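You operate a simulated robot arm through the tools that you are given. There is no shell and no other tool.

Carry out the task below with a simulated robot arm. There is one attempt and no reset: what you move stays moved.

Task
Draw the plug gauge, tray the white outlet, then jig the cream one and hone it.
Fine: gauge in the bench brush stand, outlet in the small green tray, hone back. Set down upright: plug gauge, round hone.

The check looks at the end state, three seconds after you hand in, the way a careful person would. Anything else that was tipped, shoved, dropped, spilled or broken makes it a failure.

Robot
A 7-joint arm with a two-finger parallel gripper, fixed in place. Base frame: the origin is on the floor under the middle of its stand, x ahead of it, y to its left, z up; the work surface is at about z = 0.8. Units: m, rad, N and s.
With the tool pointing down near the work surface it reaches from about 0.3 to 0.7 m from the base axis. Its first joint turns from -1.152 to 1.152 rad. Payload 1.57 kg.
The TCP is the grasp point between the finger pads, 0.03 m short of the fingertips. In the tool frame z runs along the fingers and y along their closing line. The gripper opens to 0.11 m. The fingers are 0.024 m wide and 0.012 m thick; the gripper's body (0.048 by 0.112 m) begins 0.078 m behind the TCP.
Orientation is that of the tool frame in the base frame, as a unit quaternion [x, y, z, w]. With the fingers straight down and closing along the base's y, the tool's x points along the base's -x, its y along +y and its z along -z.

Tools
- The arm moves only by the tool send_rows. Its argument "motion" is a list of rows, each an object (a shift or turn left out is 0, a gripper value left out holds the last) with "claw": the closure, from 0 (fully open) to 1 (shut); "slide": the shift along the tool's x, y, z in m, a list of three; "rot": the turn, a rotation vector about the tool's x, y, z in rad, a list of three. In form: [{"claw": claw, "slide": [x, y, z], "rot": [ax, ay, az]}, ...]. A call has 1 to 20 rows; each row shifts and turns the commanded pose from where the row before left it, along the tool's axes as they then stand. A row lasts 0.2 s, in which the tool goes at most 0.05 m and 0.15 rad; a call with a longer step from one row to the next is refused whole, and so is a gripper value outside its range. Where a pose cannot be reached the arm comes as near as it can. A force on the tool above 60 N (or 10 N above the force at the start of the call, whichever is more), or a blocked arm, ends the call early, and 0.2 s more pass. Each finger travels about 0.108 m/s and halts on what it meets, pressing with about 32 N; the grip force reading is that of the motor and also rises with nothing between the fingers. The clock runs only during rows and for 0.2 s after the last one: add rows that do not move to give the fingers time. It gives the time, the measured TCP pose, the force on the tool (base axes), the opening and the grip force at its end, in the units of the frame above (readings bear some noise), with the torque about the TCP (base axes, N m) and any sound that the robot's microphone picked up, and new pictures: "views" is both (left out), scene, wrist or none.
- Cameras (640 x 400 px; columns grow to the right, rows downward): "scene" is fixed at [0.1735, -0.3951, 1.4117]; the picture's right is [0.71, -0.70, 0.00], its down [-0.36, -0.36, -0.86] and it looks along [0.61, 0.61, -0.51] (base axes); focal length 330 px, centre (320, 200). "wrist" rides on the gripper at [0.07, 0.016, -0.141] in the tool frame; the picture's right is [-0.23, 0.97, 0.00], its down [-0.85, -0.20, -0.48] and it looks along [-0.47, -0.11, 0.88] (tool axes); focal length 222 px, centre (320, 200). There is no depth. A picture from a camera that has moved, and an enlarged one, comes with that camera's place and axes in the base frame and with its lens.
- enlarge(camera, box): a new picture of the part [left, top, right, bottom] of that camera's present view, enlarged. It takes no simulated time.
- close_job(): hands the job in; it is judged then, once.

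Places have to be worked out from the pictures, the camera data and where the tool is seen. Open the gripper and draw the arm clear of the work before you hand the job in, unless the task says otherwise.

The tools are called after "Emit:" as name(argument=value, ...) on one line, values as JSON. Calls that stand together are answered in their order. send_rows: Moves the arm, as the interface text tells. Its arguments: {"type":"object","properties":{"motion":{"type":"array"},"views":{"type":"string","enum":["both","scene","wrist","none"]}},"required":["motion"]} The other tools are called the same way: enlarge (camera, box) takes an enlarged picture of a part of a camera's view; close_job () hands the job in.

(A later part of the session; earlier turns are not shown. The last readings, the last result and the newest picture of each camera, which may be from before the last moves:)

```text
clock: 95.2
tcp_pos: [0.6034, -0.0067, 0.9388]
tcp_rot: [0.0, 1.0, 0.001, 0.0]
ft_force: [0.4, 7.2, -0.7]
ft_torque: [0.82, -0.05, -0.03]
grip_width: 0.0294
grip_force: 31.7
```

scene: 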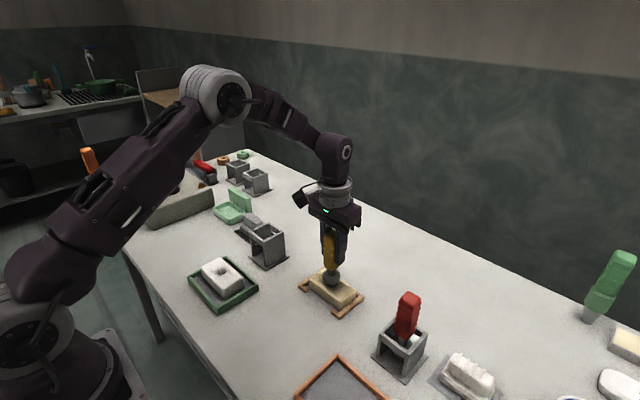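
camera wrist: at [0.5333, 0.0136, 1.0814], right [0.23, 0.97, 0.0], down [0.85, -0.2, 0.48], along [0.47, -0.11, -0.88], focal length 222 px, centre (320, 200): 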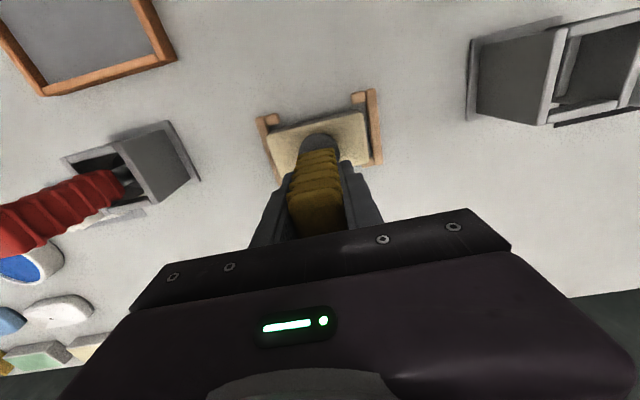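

Contact is at 7 N. I'll work with one-way strokes: press on the downstroke only and relax on the upstroke, so the block can't be lifted.

Emit:
send_rows(motion=[{"slide": [0, 0, 0.003]}, {"slide": [0, 0, 0.003]}, {"slide": [0, 0, 0.003]}, {"slide": [0, 0.0015, 0]}, {"slide": [0, 0, -0.0045]}, {"slide": [0, 0, -0.0045]}, {"slide": [0, -0.0015, 0]}, {"slide": [0, 0, 0.003]}, {"slide": [0, 0, 0.003]}, {"slide": [0, 0, 0.003]}, {"slide": [0, 0.0015, 0]}, {"slide": [0, 0, -0.0045]}, {"slide": [0, 0, -0.0045]}, {"slide": [0, -0.0015, 0]}, {"slide": [0, 0, 0.003]}, {"slide": [0, 0, 0.003]}, {"slide": [0, 0, 0.003]}, {}])

Emit:
enlarge(camera="scene", box=[295, 250, 370, 320])

```text
clock: 99.0
tcp_pos: [0.6038, -0.0051, 0.9323]
tcp_rot: [0.0, 1.0, 0.001, 0.002]
ft_force: [1.2, 17.6, 11.7]
ft_torque: [1.62, -0.18, -0.07]
grip_width: 0.0298
grip_force: 32.4
camera wrist: at [0.5342, 0.0102, 1.0728], right [0.23, 0.97, 0.0], down [0.85, -0.2, 0.48], along [0.47, -0.11, -0.88], focal length 222 px, centre (320, 200)
```

scene: 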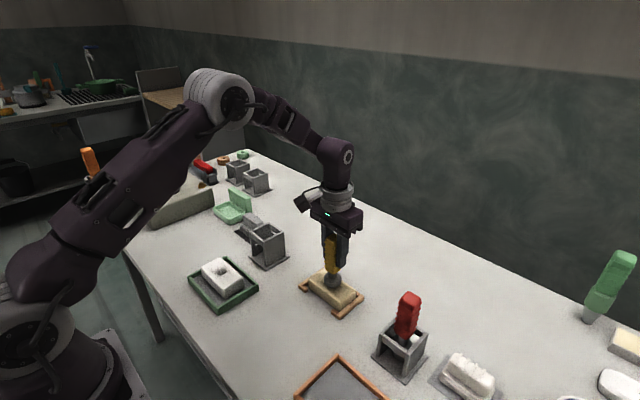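
wrist: 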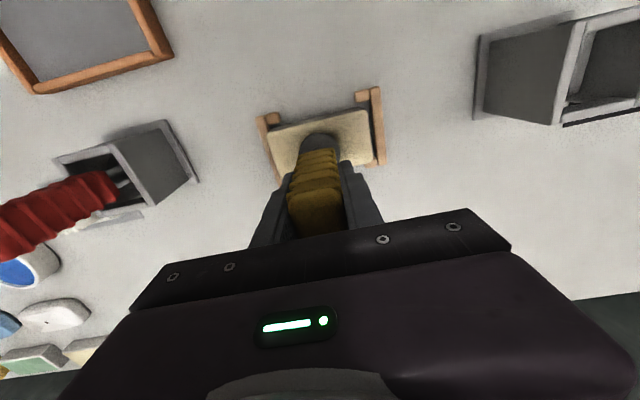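

```text
5.71 times, centred on (332, 285) of scene
camera zoom: at [0.1733, -0.3947, 1.4119], right [0.71, -0.7, 0.0], down [-0.36, -0.36, -0.86], along [0.61, 0.61, -0.51], focal length 1886 px, centre (249, -286)
```

zoom: 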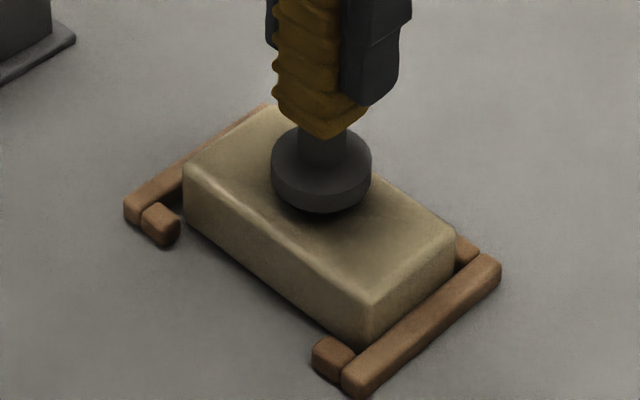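

The contact is firm (17 N side, 12 N up) and the block stays flat. I'll do another set of downstrokes, relaxing a bit more on the way up, and then inspect.

Emit:
send_rows(motion=[{"slide": [0, 0.003, 0]}, {"slide": [0, 0, -0.0045]}, {"slide": [0, 0, -0.0045]}, {"slide": [0, -0.0025, 0]}, {"slide": [0, 0, 0.003]}, {"slide": [0, 0, 0.003]}, {"slide": [0, 0, 0.003]}, {"slide": [0, 0.0025, 0]}, {"slide": [0, 0, -0.0045]}, {"slide": [0, 0, -0.0045]}, {"slide": [0, -0.0025, 0]}, {"slide": [0, 0, 0.003]}, {"slide": [0, 0, 0.003]}, {"slide": [0, 0, 0.003]}, {"slide": [0, 0.0025, 0]}, {"slide": [0, 0, -0.0045]}, {"slide": [0, 0, -0.0045]}, {}])

Emit:
enlarge(camera="scene", box=[310, 245, 346, 295])

```text
clock: 102.8
tcp_pos: [0.6033, -0.0033, 0.94]
tcp_rot: [0.0, 1.0, 0.0, 0.0]
ft_force: [-0.2, -0.1, -1.6]
ft_torque: [0.02, -0.04, -0.04]
grip_width: 0.0298
grip_force: 32.2
camera wrist: at [0.5336, 0.014, 1.0807], right [0.23, 0.97, 0.0], down [0.86, -0.2, 0.48], along [0.47, -0.11, -0.88], focal length 222 px, centre (320, 200)
```

scene: 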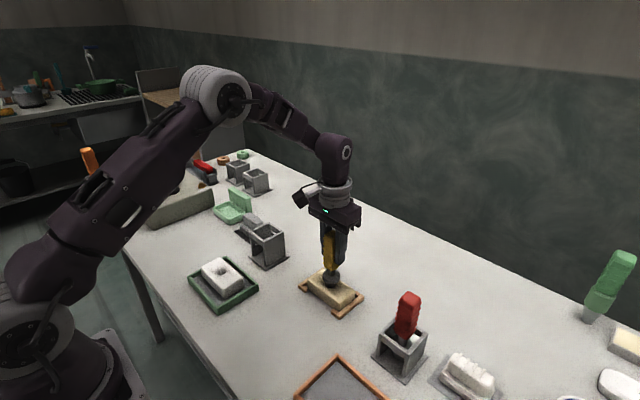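
wrist: 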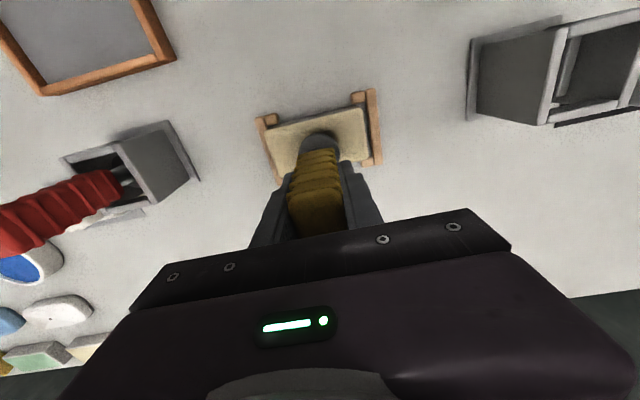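

```text
8.00 times, centred on (328, 270) of scene
camera zoom: at [0.1735, -0.3951, 1.4117], right [0.71, -0.7, 0.0], down [-0.36, -0.36, -0.86], along [0.61, 0.61, -0.51], focal length 2641 px, centre (256, -360)
```

zoom: 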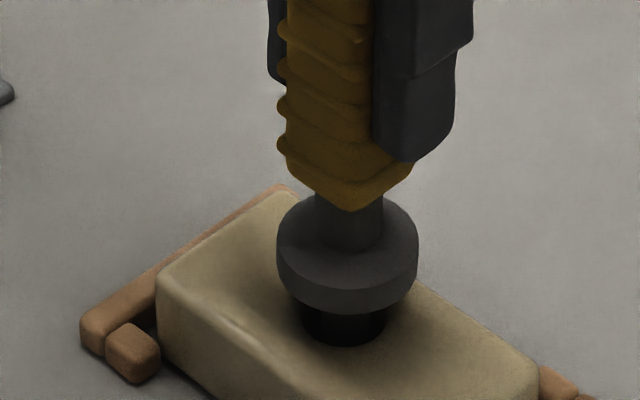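

Now I'll lift out and look straight down again to compare.

Emit:
send_rows(motion=[{"slide": [0, 0, -0.006]}, {"slide": [0, 0, -0.01]}, {"slide": [0, 0, -0.016]}, {"slide": [0, 0, -0.02]}, {"slide": [-0.03, 0, 0]}, {"slide": [-0.03, 0, 0]}, {}, {}])

Emit:
enlarge(camera="wrist", box=[292, 74, 324, 106])

Emit:
enlarge(camera="wrist", box=[240, 20, 400, 140])

Emit:
enlarge(camera="scene", box=[327, 272, 341, 286])

```text
clock: 104.6
tcp_pos: [0.6646, -0.0038, 0.9938]
tcp_rot: [0.0, 1.0, 0.0, 0.001]
ft_force: [1.0, 0.1, -1.1]
ft_torque: [0.0, 0.0, -0.03]
grip_width: 0.0297
grip_force: 32.6
camera wrist: at [0.595, 0.0137, 1.1349], right [0.23, 0.97, 0.0], down [0.86, -0.2, 0.48], along [0.47, -0.11, -0.88], focal length 222 px, centre (320, 200)
```

scene: 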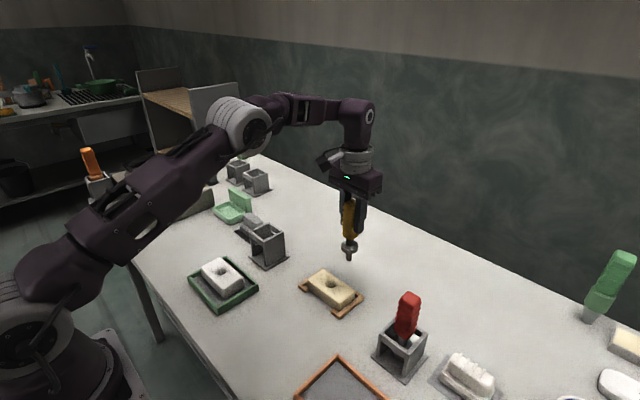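
wrist: 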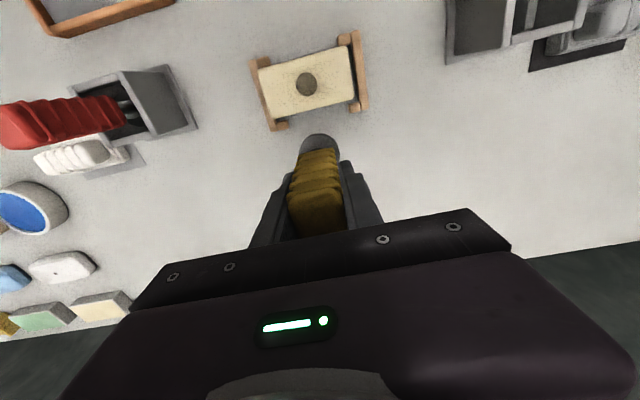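

```text
12.50 times, centred on (308, 90) of wrist
camera zoom: at [0.595, 0.0137, 1.1349], right [0.23, 0.97, 0.0], down [0.86, -0.2, 0.48], along [0.47, -0.11, -0.88], focal length 2776 px, centre (470, 1575)
```

zoom: 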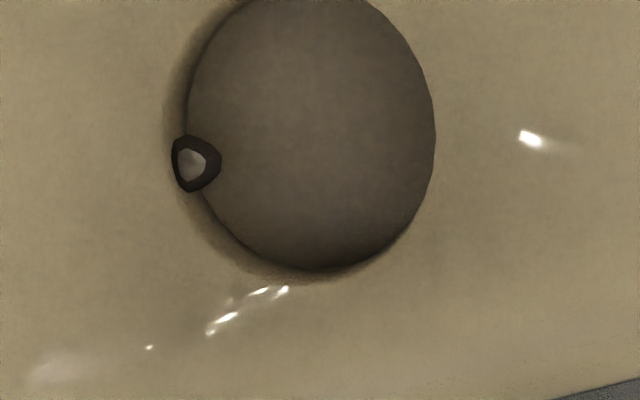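

```text
3.33 times, centred on (320, 80) of wrist
camera zoom: at [0.595, 0.0137, 1.1349], right [0.23, 0.97, 0.0], down [0.86, -0.2, 0.48], along [0.47, -0.11, -0.88], focal length 740 px, centre (320, 600)
```

zoom: 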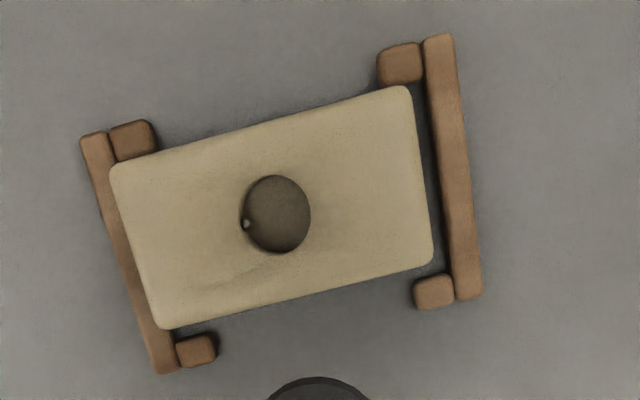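

```text
16.00 times, centred on (334, 279) of scene
camera zoom: at [0.1735, -0.3951, 1.4117], right [0.71, -0.7, 0.0], down [-0.36, -0.36, -0.86], along [0.61, 0.61, -0.51], focal length 5281 px, centre (96, -1064)
```

zoom: 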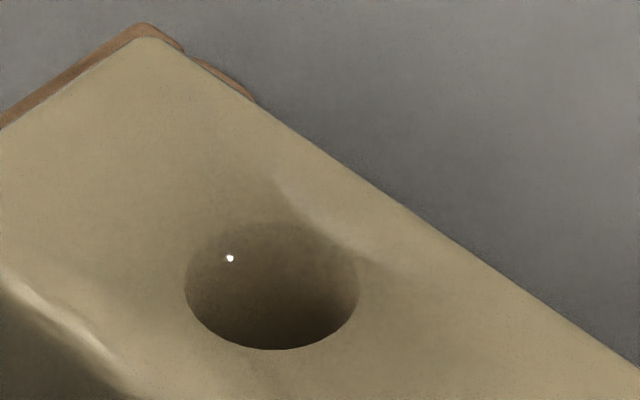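

Honing is working: the burr has shrunk to about a third. The block has shifted about 4 mm toward -x, against the stubs but still inside the jig. I'll bring the rod back over the bore with that correction and check.

Emit:
send_rows(motion=[{"slide": [0.032, 0.0005, 0]}, {"slide": [0.032, 0.0005, 0]}, {}, {"slide": [0, 0, 0.01]}, {"slide": [0, 0, 0.01]}, {"slide": [0, 0, 0.008]}, {}])

Emit:
enlarge(camera="scene", box=[310, 245, 346, 295])

Emit:
enlarge(camera="wrist", box=[270, 100, 370, 170])

```text
clock: 106.2
tcp_pos: [0.5984, -0.0037, 0.9649]
tcp_rot: [0.0, 1.0, 0.001, 0.0]
ft_force: [-0.7, 0.6, -2.0]
ft_torque: [0.0, 0.01, 0.01]
grip_width: 0.0298
grip_force: 31.1
camera wrist: at [0.5282, 0.0144, 1.1061], right [0.23, 0.97, 0.0], down [0.86, -0.2, 0.48], along [0.47, -0.11, -0.88], focal length 222 px, centre (320, 200)
```

scene: 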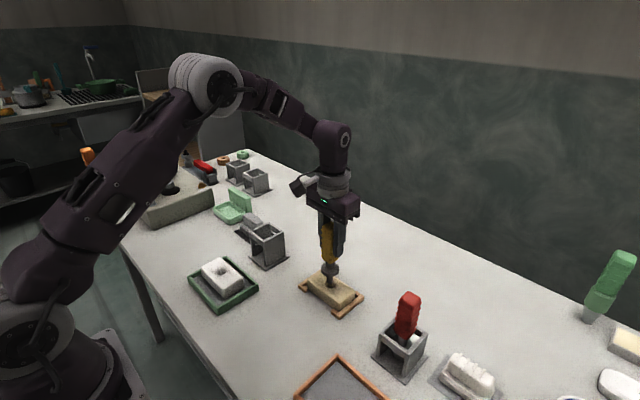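
wrist: 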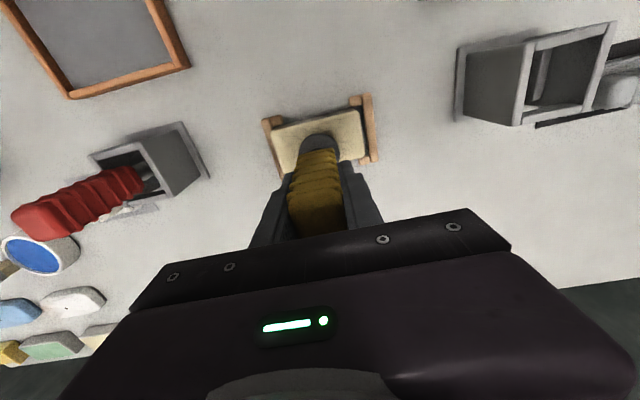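

```text
8.00 times, centred on (328, 270) of scene
camera zoom: at [0.1735, -0.3951, 1.4117], right [0.71, -0.7, 0.0], down [-0.36, -0.36, -0.86], along [0.61, 0.61, -0.51], focal length 2641 px, centre (256, -360)
```

zoom: 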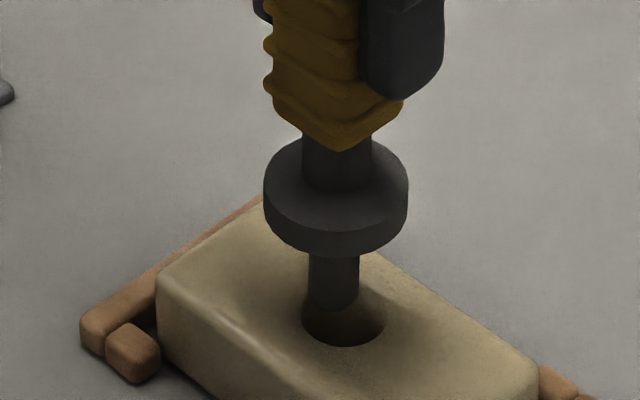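

```text
5.71 times, centred on (320, 135) of wrist
camera zoom: at [0.5282, 0.0144, 1.1061], right [0.23, 0.97, 0.0], down [0.86, -0.2, 0.48], along [0.47, -0.11, -0.88], focal length 1269 px, centre (320, 571)
```

zoom: 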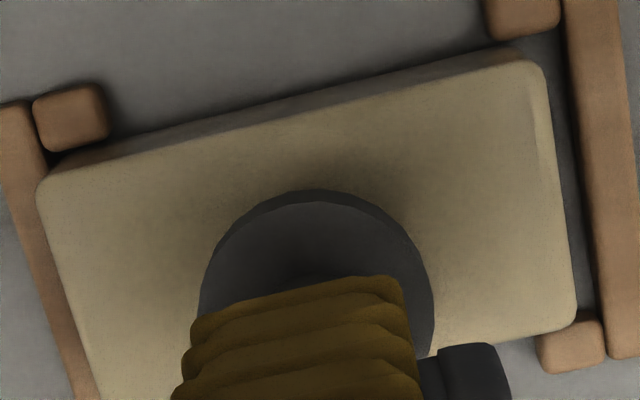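

The alignment is good: the rod is about 4 mm to +y of the bore centre and centred in x. I'll shift -1.5 mm in y and descend.

Emit:
send_rows(motion=[{"slide": [0, -0.0015, 0]}, {}, {"slide": [0, 0, 0.004]}, {"slide": [0, 0, 0.004]}, {"slide": [0, 0, 0.004]}, {"slide": [0, 0, 0.004]}, {"slide": [0, 0, 0.004]}, {"slide": [0, 0, 0.004]}, {}, {"slide": [0, -0.001, 0]}, {"slide": [0, -0.001, 0]}, {"slide": [0, -0.001, 0]}, {}])

Emit:
enlarge(camera="scene", box=[310, 245, 346, 295])

```text
clock: 109.0
tcp_pos: [0.5997, -0.0067, 0.9404]
tcp_rot: [0.0, 1.0, 0.001, 0.0]
ft_force: [1.4, 9.4, -3.0]
ft_torque: [1.02, -0.15, -0.04]
grip_width: 0.0296
grip_force: 31.8
camera wrist: at [0.5305, 0.0105, 1.0819], right [0.23, 0.97, 0.0], down [0.85, -0.2, 0.48], along [0.47, -0.11, -0.88], focal length 222 px, centre (320, 200)
```

scene: 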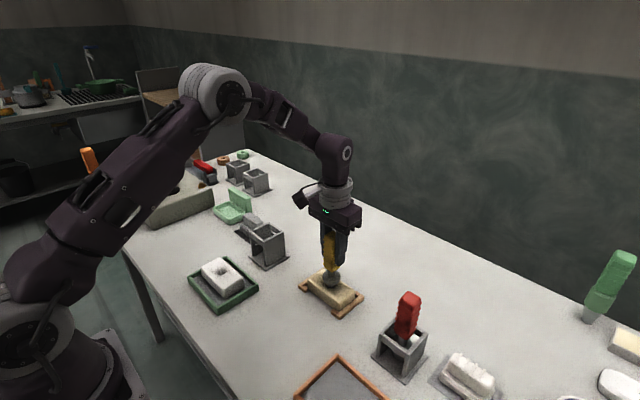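
wrist: 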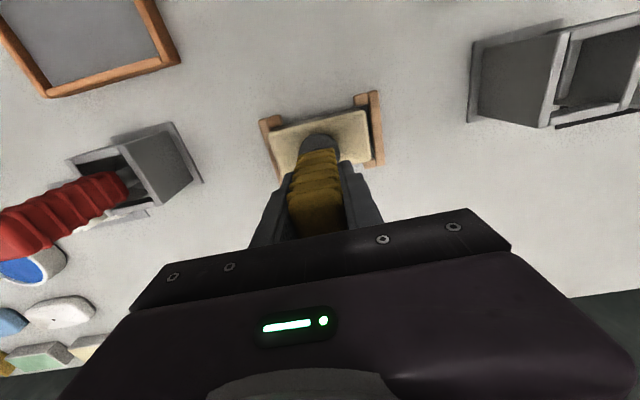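

```text
8.00 times, centred on (328, 270) of scene
camera zoom: at [0.1736, -0.3949, 1.4118], right [0.71, -0.7, 0.0], down [-0.36, -0.36, -0.86], along [0.6, 0.61, -0.51], focal length 2641 px, centre (256, -360)
```

zoom: 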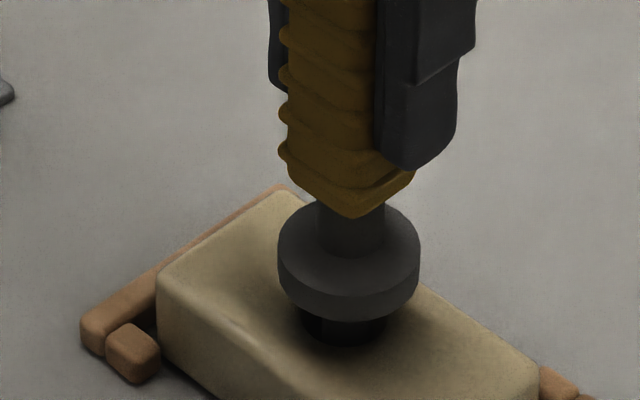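

Contact again at about 9 N. I'll repeat the downstroke pattern that worked.

Emit:
send_rows(motion=[{"slide": [0, 0, 0.003]}, {"slide": [0, 0, 0.003]}, {"slide": [0, 0, 0.003]}, {"slide": [0, 0.0025, 0]}, {"slide": [0, 0, -0.0045]}, {"slide": [0, 0, -0.0045]}, {"slide": [0, -0.0025, 0]}, {"slide": [0, 0, 0.003]}, {"slide": [0, 0, 0.003]}, {"slide": [0, 0, 0.003]}, {"slide": [0, 0.0025, 0]}, {"slide": [0, 0, -0.0045]}, {"slide": [0, 0, -0.0045]}, {"slide": [0, -0.0025, 0]}, {"slide": [0, 0, 0.003]}, {"slide": [0, 0, 0.003]}, {"slide": [0, 0, 0.003]}, {}])

Emit:
enlarge(camera="scene", box=[295, 250, 370, 320])

```text
clock: 112.8
tcp_pos: [0.5987, -0.0067, 0.9317]
tcp_rot: [0.001, 1.0, -0.001, 0.0]
ft_force: [0.0, -0.5, -1.3]
ft_torque: [-0.02, 0.03, -0.01]
grip_width: 0.0296
grip_force: 31.8
camera wrist: at [0.5294, 0.0096, 1.073], right [0.23, 0.97, 0.0], down [0.85, -0.2, 0.48], along [0.47, -0.11, -0.88], focal length 222 px, centre (320, 200)
```

scene: 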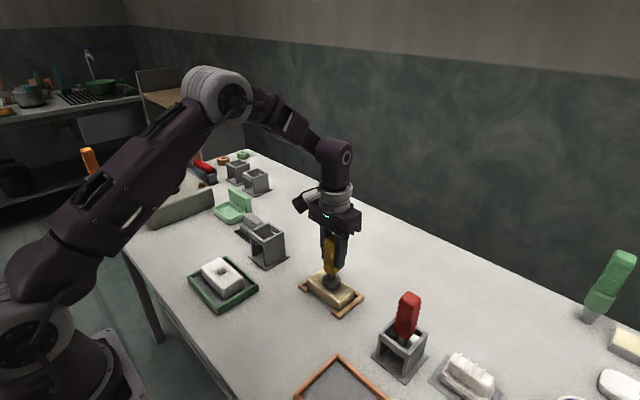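
wrist: 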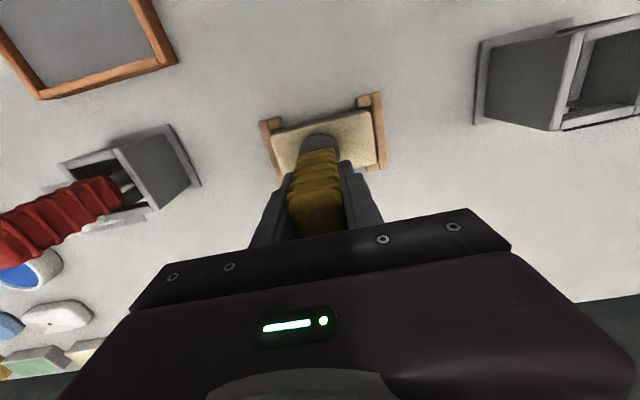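

```text
5.71 times, centred on (332, 285) of scene
camera zoom: at [0.1735, -0.3951, 1.4117], right [0.71, -0.7, 0.0], down [-0.36, -0.36, -0.86], along [0.61, 0.61, -0.51], focal length 1886 px, centre (249, -286)
```

zoom: 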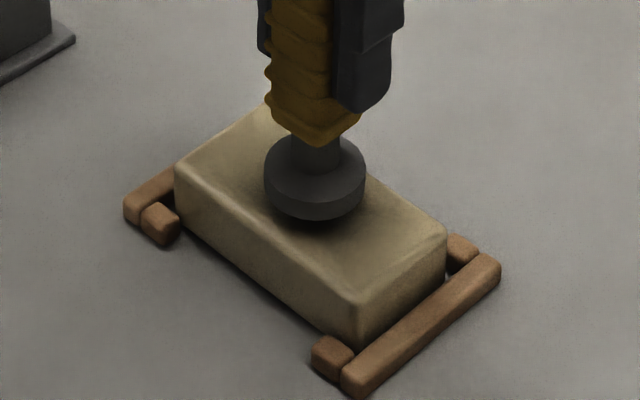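

The force vanished at the same position, so the burr is probably nearly gone. I'll feed a bit further in -y with downstrokes.

Emit:
send_rows(motion=[{"slide": [0, 0.001, 0]}, {"slide": [0, 0, -0.0045]}, {"slide": [0, 0, -0.0045]}, {"slide": [0, -0.001, 0]}, {"slide": [0, -0.001, 0]}, {}], views="none")

```text
clock: 114.2
tcp_pos: [0.6005, -0.0089, 0.9425]
tcp_rot: [0.0, 1.0, -0.001, 0.0]
ft_force: [-0.3, 1.9, 0.8]
ft_torque: [0.22, 0.07, -0.02]
grip_width: 0.0296
grip_force: 32.1
```

Emit:
send_rows(motion=[{"slide": [0, -0.0008, 0]}, {"slide": [0, 0, 0.003]}, {"slide": [0, 0, 0.003]}, {"slide": [0, 0, 0.003]}, {"slide": [0, 0.002, 0]}, {"slide": [0, 0, -0.0045]}, {"slide": [0, 0, -0.0045]}, {"slide": [0, -0.002, 0]}, {"slide": [0, 0, 0.003]}, {"slide": [0, 0, 0.003]}, {"slide": [0, 0, 0.003]}, {"slide": [0, 0.002, 0]}, {"slide": [0, 0, -0.0045]}, {"slide": [0, 0, -0.0045]}, {"slide": [0, -0.002, 0]}, {"slide": [0, 0, 0.003]}, {"slide": [0, 0, 0.003]}, {"slide": [0, 0, 0.003]}, {}], views="none")

```text
clock: 118.2
tcp_pos: [0.6001, -0.0096, 0.9319]
tcp_rot: [0.0, 1.0, 0.001, 0.0]
ft_force: [0.9, 0.1, 1.3]
ft_torque: [0.04, -0.04, 0.03]
grip_width: 0.0297
grip_force: 31.4
```

Now I'll centre the rod, lift out, and inspect again.

Emit:
send_rows(motion=[{"slide": [0, 0.0015, 0]}, {"slide": [0, 0.0015, 0]}, {"slide": [0, 0, -0.005]}, {"slide": [0, 0, -0.01]}, {"slide": [0, 0, -0.016]}, {"slide": [0, 0, -0.03]}, {"slide": [-0.032, 0, 0]}, {"slide": [-0.032, 0, 0]}, {}, {}])

Emit:
enlarge(camera="wrist", box=[290, 64, 326, 100])

Emit:
enlarge(camera="wrist", box=[240, 20, 400, 140])

Emit:
enlarge(camera="scene", box=[295, 250, 370, 320])

```text
clock: 120.4
tcp_pos: [0.6631, -0.0086, 0.9923]
tcp_rot: [0.0, 1.0, 0.001, 0.0]
ft_force: [-0.8, -0.1, -1.5]
ft_torque: [0.0, 0.0, 0.01]
grip_width: 0.0298
grip_force: 31.9
camera wrist: at [0.5934, 0.0095, 1.1331], right [0.23, 0.97, 0.0], down [0.86, -0.2, 0.48], along [0.47, -0.11, -0.88], focal length 222 px, centre (320, 200)
```

scene: 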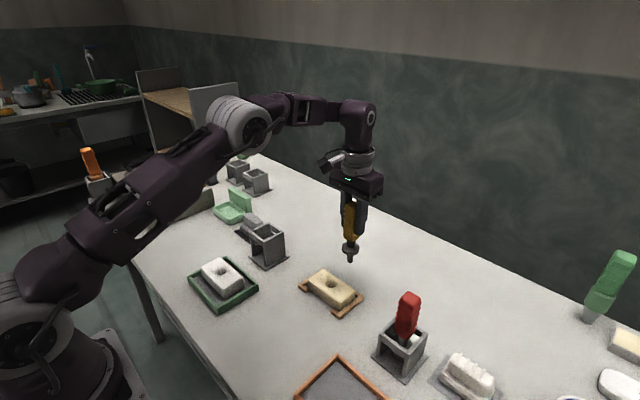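
wrist: 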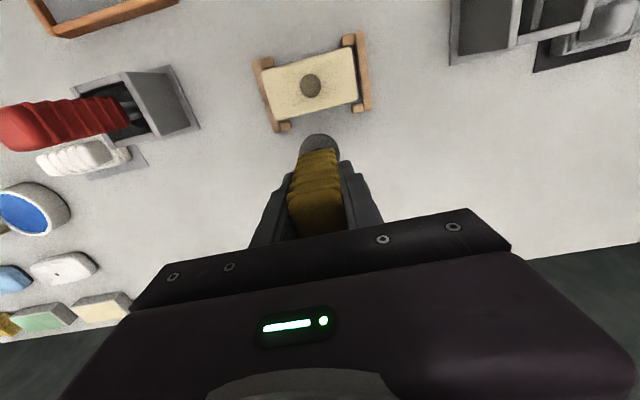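

```text
11.11 times, centred on (308, 82) of wrist
camera zoom: at [0.5934, 0.0095, 1.1331], right [0.23, 0.97, 0.0], down [0.86, -0.2, 0.48], along [0.47, -0.11, -0.88], focal length 2468 px, centre (453, 1511)
```

zoom: 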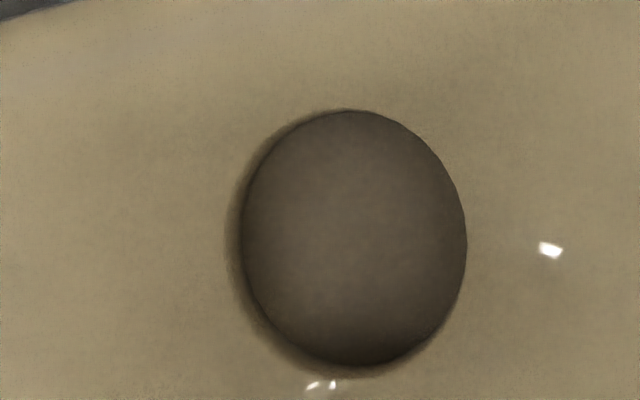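

```text
3.33 times, centred on (320, 80) of wrist
camera zoom: at [0.5934, 0.0095, 1.1331], right [0.23, 0.97, 0.0], down [0.86, -0.2, 0.48], along [0.47, -0.11, -0.88], focal length 740 px, centre (320, 600)
```

zoom: 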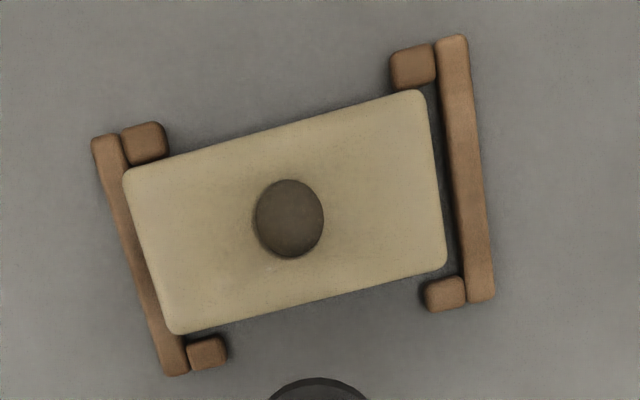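

```text
5.71 times, centred on (332, 285) of scene
camera zoom: at [0.1735, -0.3951, 1.4117], right [0.71, -0.7, 0.0], down [-0.36, -0.36, -0.86], along [0.61, 0.61, -0.51], focal length 1886 px, centre (249, -286)
```

zoom: 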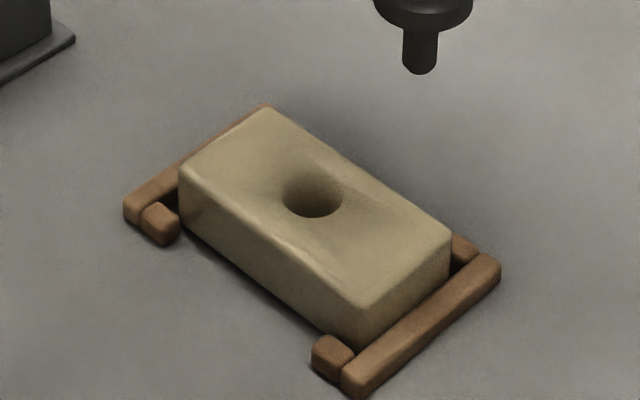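

The burr is completely gone, the bore is clean, and the block sits flat inside the jig. Now to return the hone: I'll rise and carry it back over its stand.

Emit:
send_rows(motion=[{"slide": [0, 0, -0.049]}, {"slide": [0, 0, -0.049]}, {"slide": [0.01428, 0.03643, 0]}, {"slide": [0.01428, 0.03643, 0]}, {"slide": [0.01428, 0.03643, 0]}, {"slide": [0.01428, 0.03643, 0]}, {"slide": [0.01428, 0.03643, 0]}, {"slide": [0.01428, 0.03643, 0]}, {}, {}])

Emit:
enlarge(camera="scene", box=[225, 130, 315, 280])

Emit:
enlarge(camera="wrist", box=[270, 80, 370, 170])

```text
clock: 122.6
tcp_pos: [0.5752, 0.2084, 1.0887]
tcp_rot: [0.001, 1.0, -0.001, 0.0]
ft_force: [0.7, -0.8, -1.5]
ft_torque: [0.02, 0.01, -0.05]
grip_width: 0.0296
grip_force: 32.0
out of reach, approached as far as the arm can: row 2
camera wrist: at [0.5056, 0.2265, 1.2293], right [0.23, 0.97, 0.0], down [0.85, -0.2, 0.48], along [0.47, -0.11, -0.88], focal length 222 px, centre (320, 200)
```

scene: 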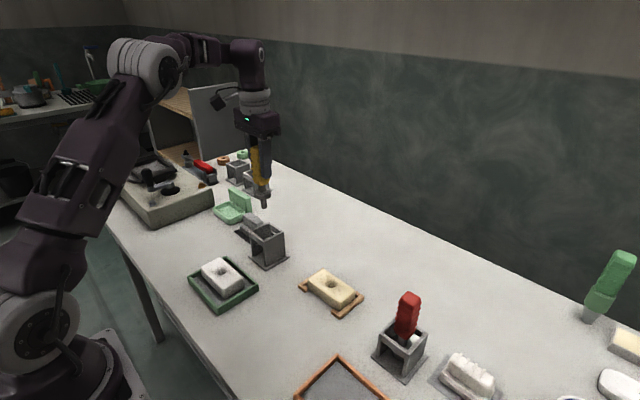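
wrist: 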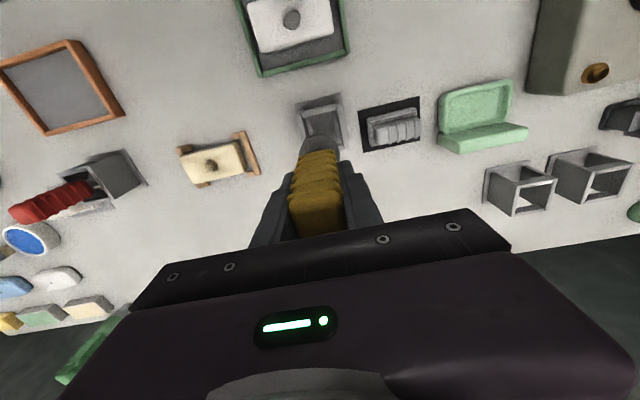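

```text
2.67 times, centred on (270, 205) of scene
camera zoom: at [0.1735, -0.3951, 1.4117], right [0.71, -0.7, 0.0], down [-0.36, -0.36, -0.86], along [0.61, 0.61, -0.51], focal length 880 px, centre (453, 187)
```

zoom: 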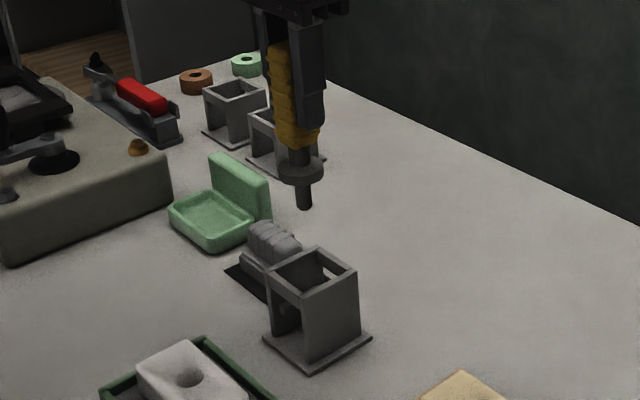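

```text
4.44 times, centred on (320, 125) of wrist
camera zoom: at [0.5056, 0.2265, 1.2293], right [0.23, 0.97, 0.0], down [0.85, -0.2, 0.48], along [0.47, -0.11, -0.88], focal length 987 px, centre (320, 533)
```

zoom: 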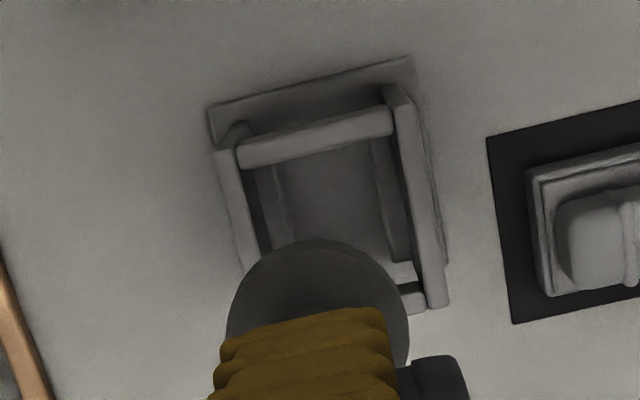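

The readings put the hone about 6 mm short in y of the stand's centre (0.574, 0.215). I'll correct, then lower until the rod tip is just above the stand and re-check.

Emit:
send_rows(motion=[{"slide": [-0.001, 0.0055, 0]}, {}, {"slide": [0, 0, 0.02]}, {"slide": [0, 0, 0.02]}, {"slide": [0, 0, 0.015]}, {}, {}])

Emit:
enlarge(camera="scene", box=[235, 160, 305, 275])

Emit:
enlarge(camera="wrist", box=[270, 80, 370, 170])

```text
clock: 124.2
tcp_pos: [0.5779, 0.2189, 1.0362]
tcp_rot: [0.001, 1.0, 0.0, -0.001]
ft_force: [0.0, -1.0, -1.5]
ft_torque: [-0.01, -0.04, 0.02]
grip_width: 0.0298
grip_force: 31.5
camera wrist: at [0.5091, 0.2357, 1.1767], right [0.23, 0.97, 0.0], down [0.85, -0.2, 0.48], along [0.47, -0.11, -0.88], focal length 222 px, centre (320, 200)
```

scene: 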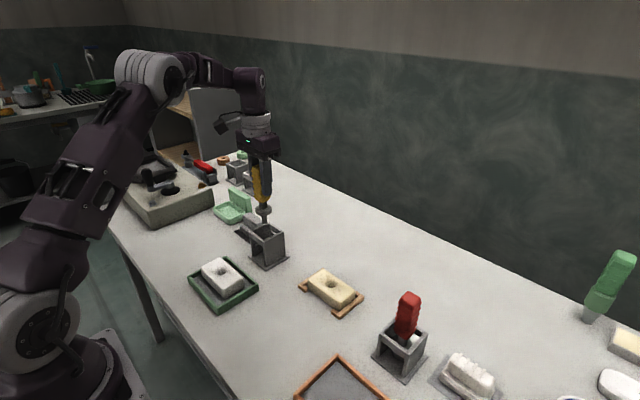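
wrist: 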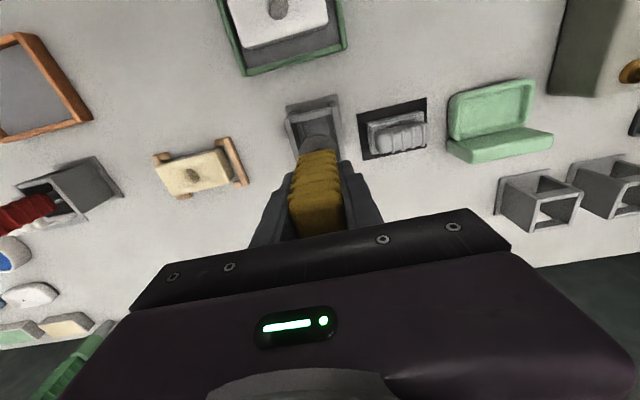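

```text
3.48 times, centred on (270, 218) of scene
camera zoom: at [0.1735, -0.3951, 1.4117], right [0.71, -0.7, 0.0], down [-0.36, -0.36, -0.86], along [0.61, 0.61, -0.51], focal length 1148 px, centre (494, 139)
```

zoom: 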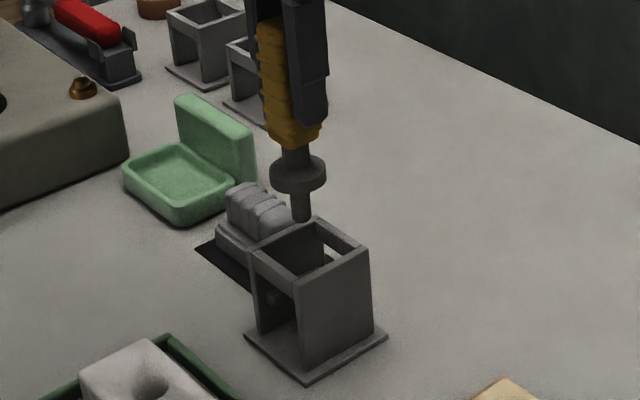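

```text
4.44 times, centred on (320, 125) of wrist
camera zoom: at [0.5091, 0.2357, 1.1767], right [0.23, 0.97, 0.0], down [0.85, -0.2, 0.48], along [0.47, -0.11, -0.88], focal length 987 px, centre (320, 533)
```

zoom: 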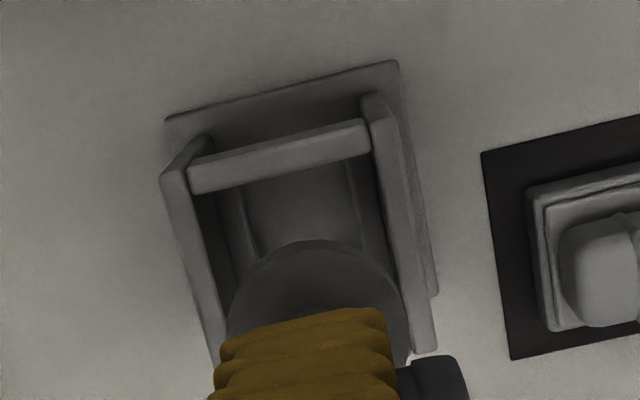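

The arm has settled at y ≈ 0.2185, about 3 mm past the stand centre. I'll shift back by 2.5 mm and lower the rod into the frame.

Emit:
send_rows(motion=[{"slide": [0.0005, -0.0025, 0]}, {}, {"slide": [0, 0, 0.015]}, {"slide": [0, 0, 0.015]}, {"slide": [0, 0, 0.015]}, {}, {}])

Emit:
enlarge(camera="scene", box=[235, 170, 305, 275])

Emit:
enlarge(camera="wrist", box=[270, 80, 370, 170])

```text
clock: 125.8
tcp_pos: [0.5771, 0.2153, 0.99]
tcp_rot: [-0.001, 1.0, -0.001, -0.001]
ft_force: [0.8, 0.7, -1.7]
ft_torque: [-0.03, -0.01, -0.02]
grip_width: 0.0299
grip_force: 32.0
camera wrist: at [0.5072, 0.2322, 1.1306], right [0.23, 0.97, 0.0], down [0.85, -0.2, 0.48], along [0.47, -0.11, -0.88], focal length 222 px, centre (320, 200)
```

scene: 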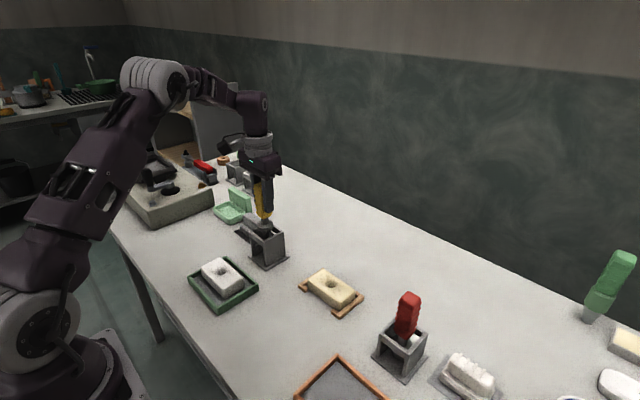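
wrist: 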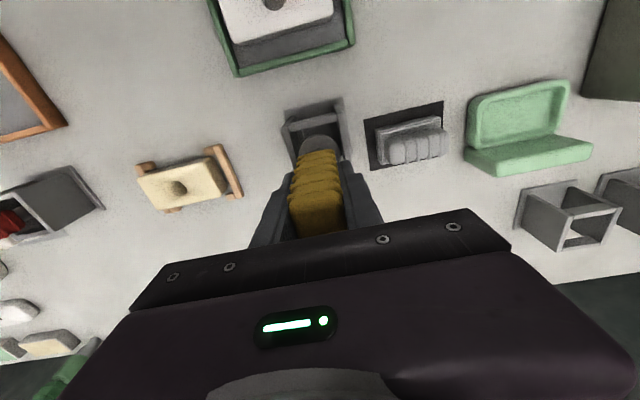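

```text
3.81 times, centred on (270, 222) of scene
camera zoom: at [0.1735, -0.3951, 1.4117], right [0.71, -0.7, 0.0], down [-0.36, -0.36, -0.86], along [0.61, 0.61, -0.51], focal length 1258 px, centre (510, 114)
```

zoom: 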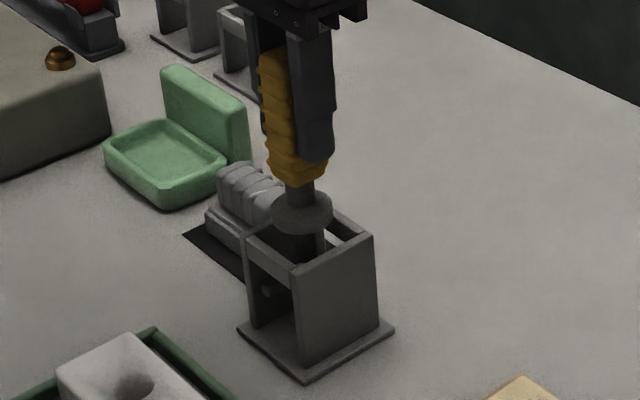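

```text
4.44 times, centred on (320, 125) of wrist
camera zoom: at [0.5072, 0.2322, 1.1306], right [0.23, 0.97, 0.0], down [0.85, -0.2, 0.48], along [0.47, -0.11, -0.88], focal length 987 px, centre (320, 533)
```

zoom: 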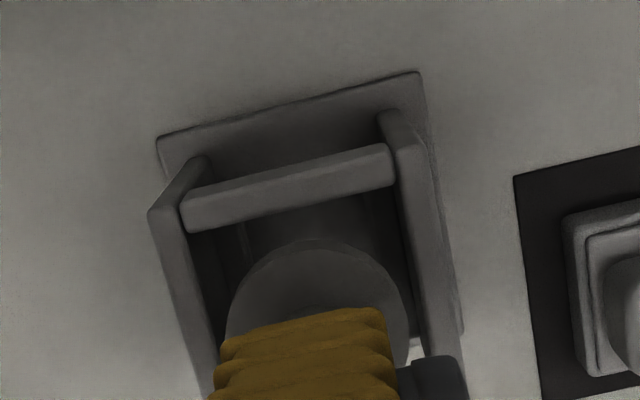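

The rod is inside the frame, and the collar sits about 2–3 mm to +y of centre. I'll shift -2 mm in y and +1 mm in x, then lower the collar in.

Emit:
send_rows(motion=[{"slide": [-0.001, -0.002, 0]}, {}, {"slide": [0, 0, 0.01]}, {"slide": [0, 0, 0.01]}, {"slide": [0, 0, 0.01]}, {}, {}])

Emit:
enlarge(camera="scene", box=[235, 170, 305, 275])

Emit:
enlarge(camera="wrist", box=[270, 80, 370, 170])

```text
clock: 127.4
tcp_pos: [0.58, 0.213, 0.9616]
tcp_rot: [0.0, 1.0, 0.001, 0.0]
ft_force: [0.7, 0.1, -1.3]
ft_torque: [0.01, 0.0, 0.0]
grip_width: 0.0298
grip_force: 32.4
camera wrist: at [0.5098, 0.2296, 1.1014], right [0.23, 0.97, 0.0], down [0.85, -0.2, 0.48], along [0.47, -0.11, -0.88], focal length 222 px, centre (320, 200)
```

scene: 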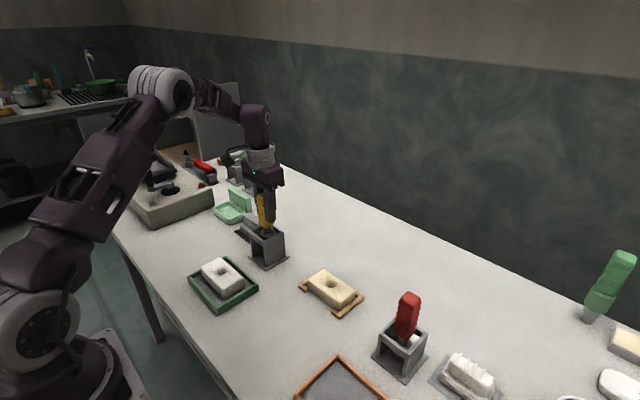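
wrist: 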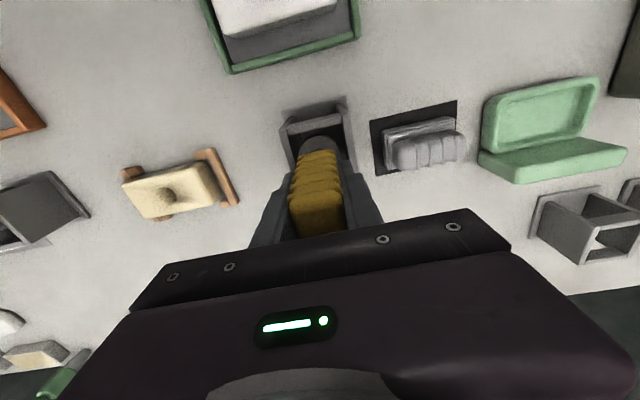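

```text
3.81 times, centred on (270, 222) of scene
camera zoom: at [0.1735, -0.3951, 1.4117], right [0.71, -0.7, 0.0], down [-0.36, -0.36, -0.86], along [0.61, 0.61, -0.51], focal length 1258 px, centre (510, 114)
```

zoom: 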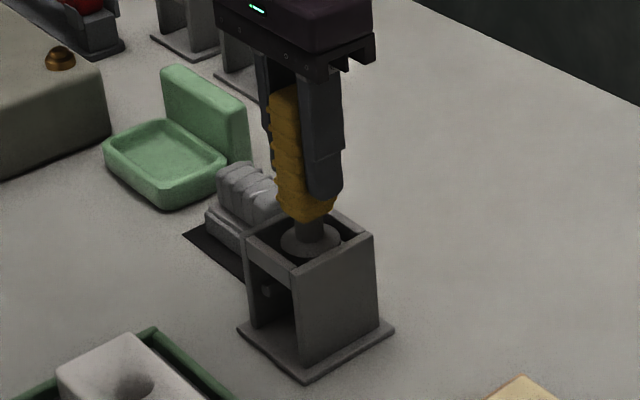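

```text
4.44 times, centred on (320, 125) of wrist
camera zoom: at [0.5098, 0.2296, 1.1014], right [0.23, 0.97, 0.0], down [0.85, -0.2, 0.48], along [0.47, -0.11, -0.88], focal length 987 px, centre (320, 533)
```

zoom: 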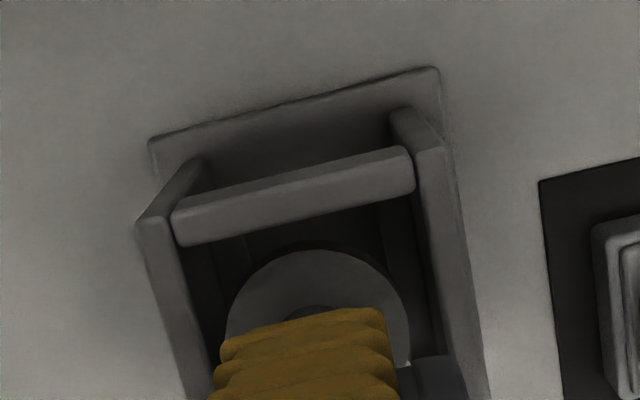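

The collar is centred within the frame with even gaps. I'll continue down, slowing near the bottom.

Emit:
send_rows(motion=[{"slide": [0, 0, 0.008]}, {"slide": [0, 0, 0.008]}, {"slide": [0, 0, 0.006]}, {"slide": [0, 0, 0.002]}, {}])

Emit:
enlarge(camera="scene", box=[235, 170, 305, 275])

Emit:
enlarge(camera="wrist", box=[270, 80, 370, 170])

```text
clock: 128.6
tcp_pos: [0.5803, 0.2143, 0.9361]
tcp_rot: [0.0, 1.0, 0.0, 0.001]
ft_force: [0.5, -0.3, -1.6]
ft_torque: [0.04, -0.01, 0.0]
grip_width: 0.0296
grip_force: 32.1
camera wrist: at [0.5103, 0.23, 1.0774], right [0.23, 0.97, 0.0], down [0.86, -0.2, 0.48], along [0.47, -0.11, -0.88], focal length 222 px, centre (320, 200)
```

scene: 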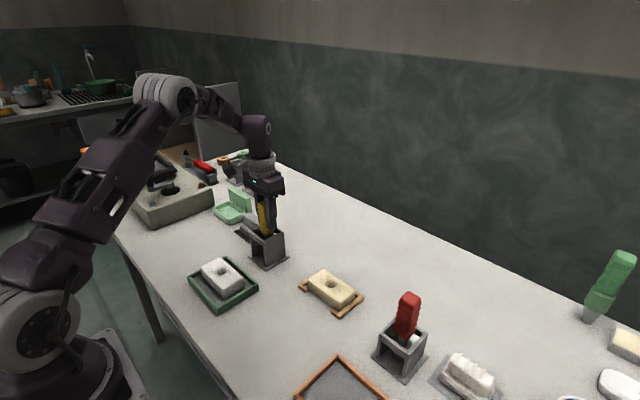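
wrist: 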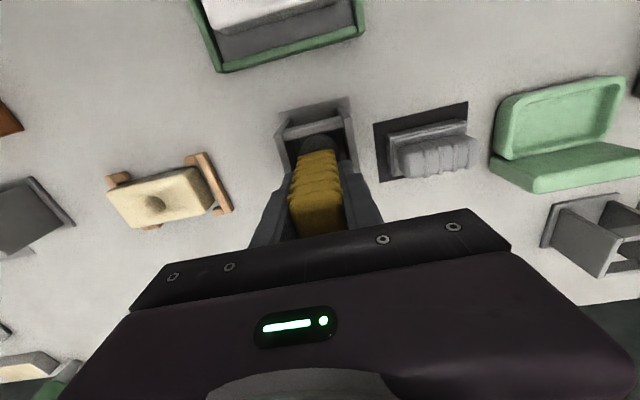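

```text
3.81 times, centred on (270, 222) of scene
camera zoom: at [0.1735, -0.3951, 1.4117], right [0.71, -0.7, 0.0], down [-0.36, -0.36, -0.86], along [0.61, 0.61, -0.51], focal length 1258 px, centre (510, 114)
```

zoom: 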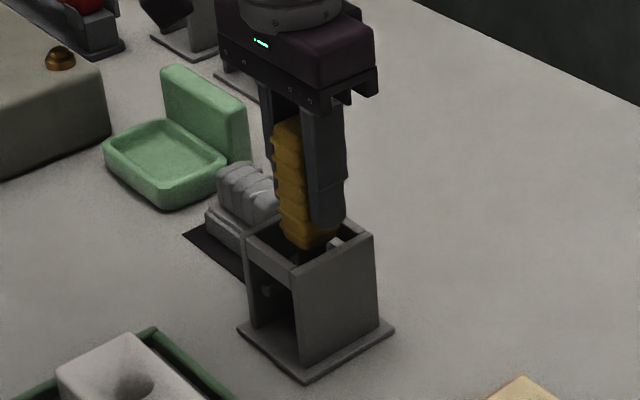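

```text
4.44 times, centred on (320, 125) of wrist
camera zoom: at [0.5103, 0.23, 1.0774], right [0.23, 0.97, 0.0], down [0.86, -0.2, 0.48], along [0.47, -0.11, -0.88], focal length 987 px, centre (320, 533)
```

zoom: 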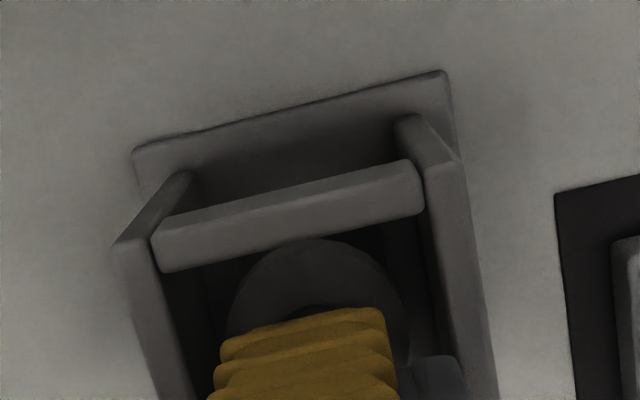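

Nearly down, with no contact yet. I'll feel for the base in 1 mm steps.

Emit:
send_rows(motion=[{"slide": [0, 0, 0.001]}, {"slide": [0, 0, 0.001]}, {}], views="none")

```text
clock: 129.4
tcp_pos: [0.5802, 0.2123, 0.936]
tcp_rot: [-0.001, 1.0, 0.0, 0.0]
ft_force: [1.1, -0.9, -2.0]
ft_torque: [0.0, -0.04, 0.03]
grip_width: 0.0297
grip_force: 31.9
```

Emit:
send_rows(motion=[{"slide": [0, 0, 0.001]}, {"slide": [0, 0, 0.001]}, {}], views="none")

```text
clock: 130.2
tcp_pos: [0.5802, 0.2131, 0.9323]
tcp_rot: [0.0, 1.0, 0.0, -0.001]
ft_force: [0.2, 0.6, -1.5]
ft_torque: [0.01, -0.01, 0.02]
grip_width: 0.0296
grip_force: 32.2
```

Emit:
send_rows(motion=[{"slide": [0, 0, 0.001]}, {"slide": [0, 0, 0.0005]}, {}], views="none")

```text
clock: 131.0
tcp_pos: [0.5802, 0.2138, 0.9323]
tcp_rot: [-0.001, 1.0, -0.001, 0.001]
ft_force: [-2.7, -3.0, 20.5]
ft_torque: [-0.3, 0.17, 0.0]
grip_width: 0.0295
grip_force: 31.8
```

The tip has touched the base (20 N). I'll ease up slightly to unload.

Emit:
send_rows(motion=[{"slide": [0, 0, -0.0008]}, {}], views="none")

```text
clock: 131.6
tcp_pos: [0.5795, 0.2134, 0.9341]
tcp_rot: [-0.001, 1.0, 0.001, 0.001]
ft_force: [6.9, -0.3, 12.5]
ft_torque: [-0.11, -0.56, 0.02]
grip_width: 0.0294
grip_force: 32.2
```

Emit:
send_rows(motion=[{"slide": [0, 0, -0.0008]}, {}], views="none")

```text
clock: 132.2
tcp_pos: [0.5771, 0.2127, 0.9323]
tcp_rot: [0.0, 1.0, 0.0, -0.001]
ft_force: [1.1, 0.6, 0.6]
ft_torque: [-0.01, -0.13, 0.05]
grip_width: 0.0296
grip_force: 32.3
```

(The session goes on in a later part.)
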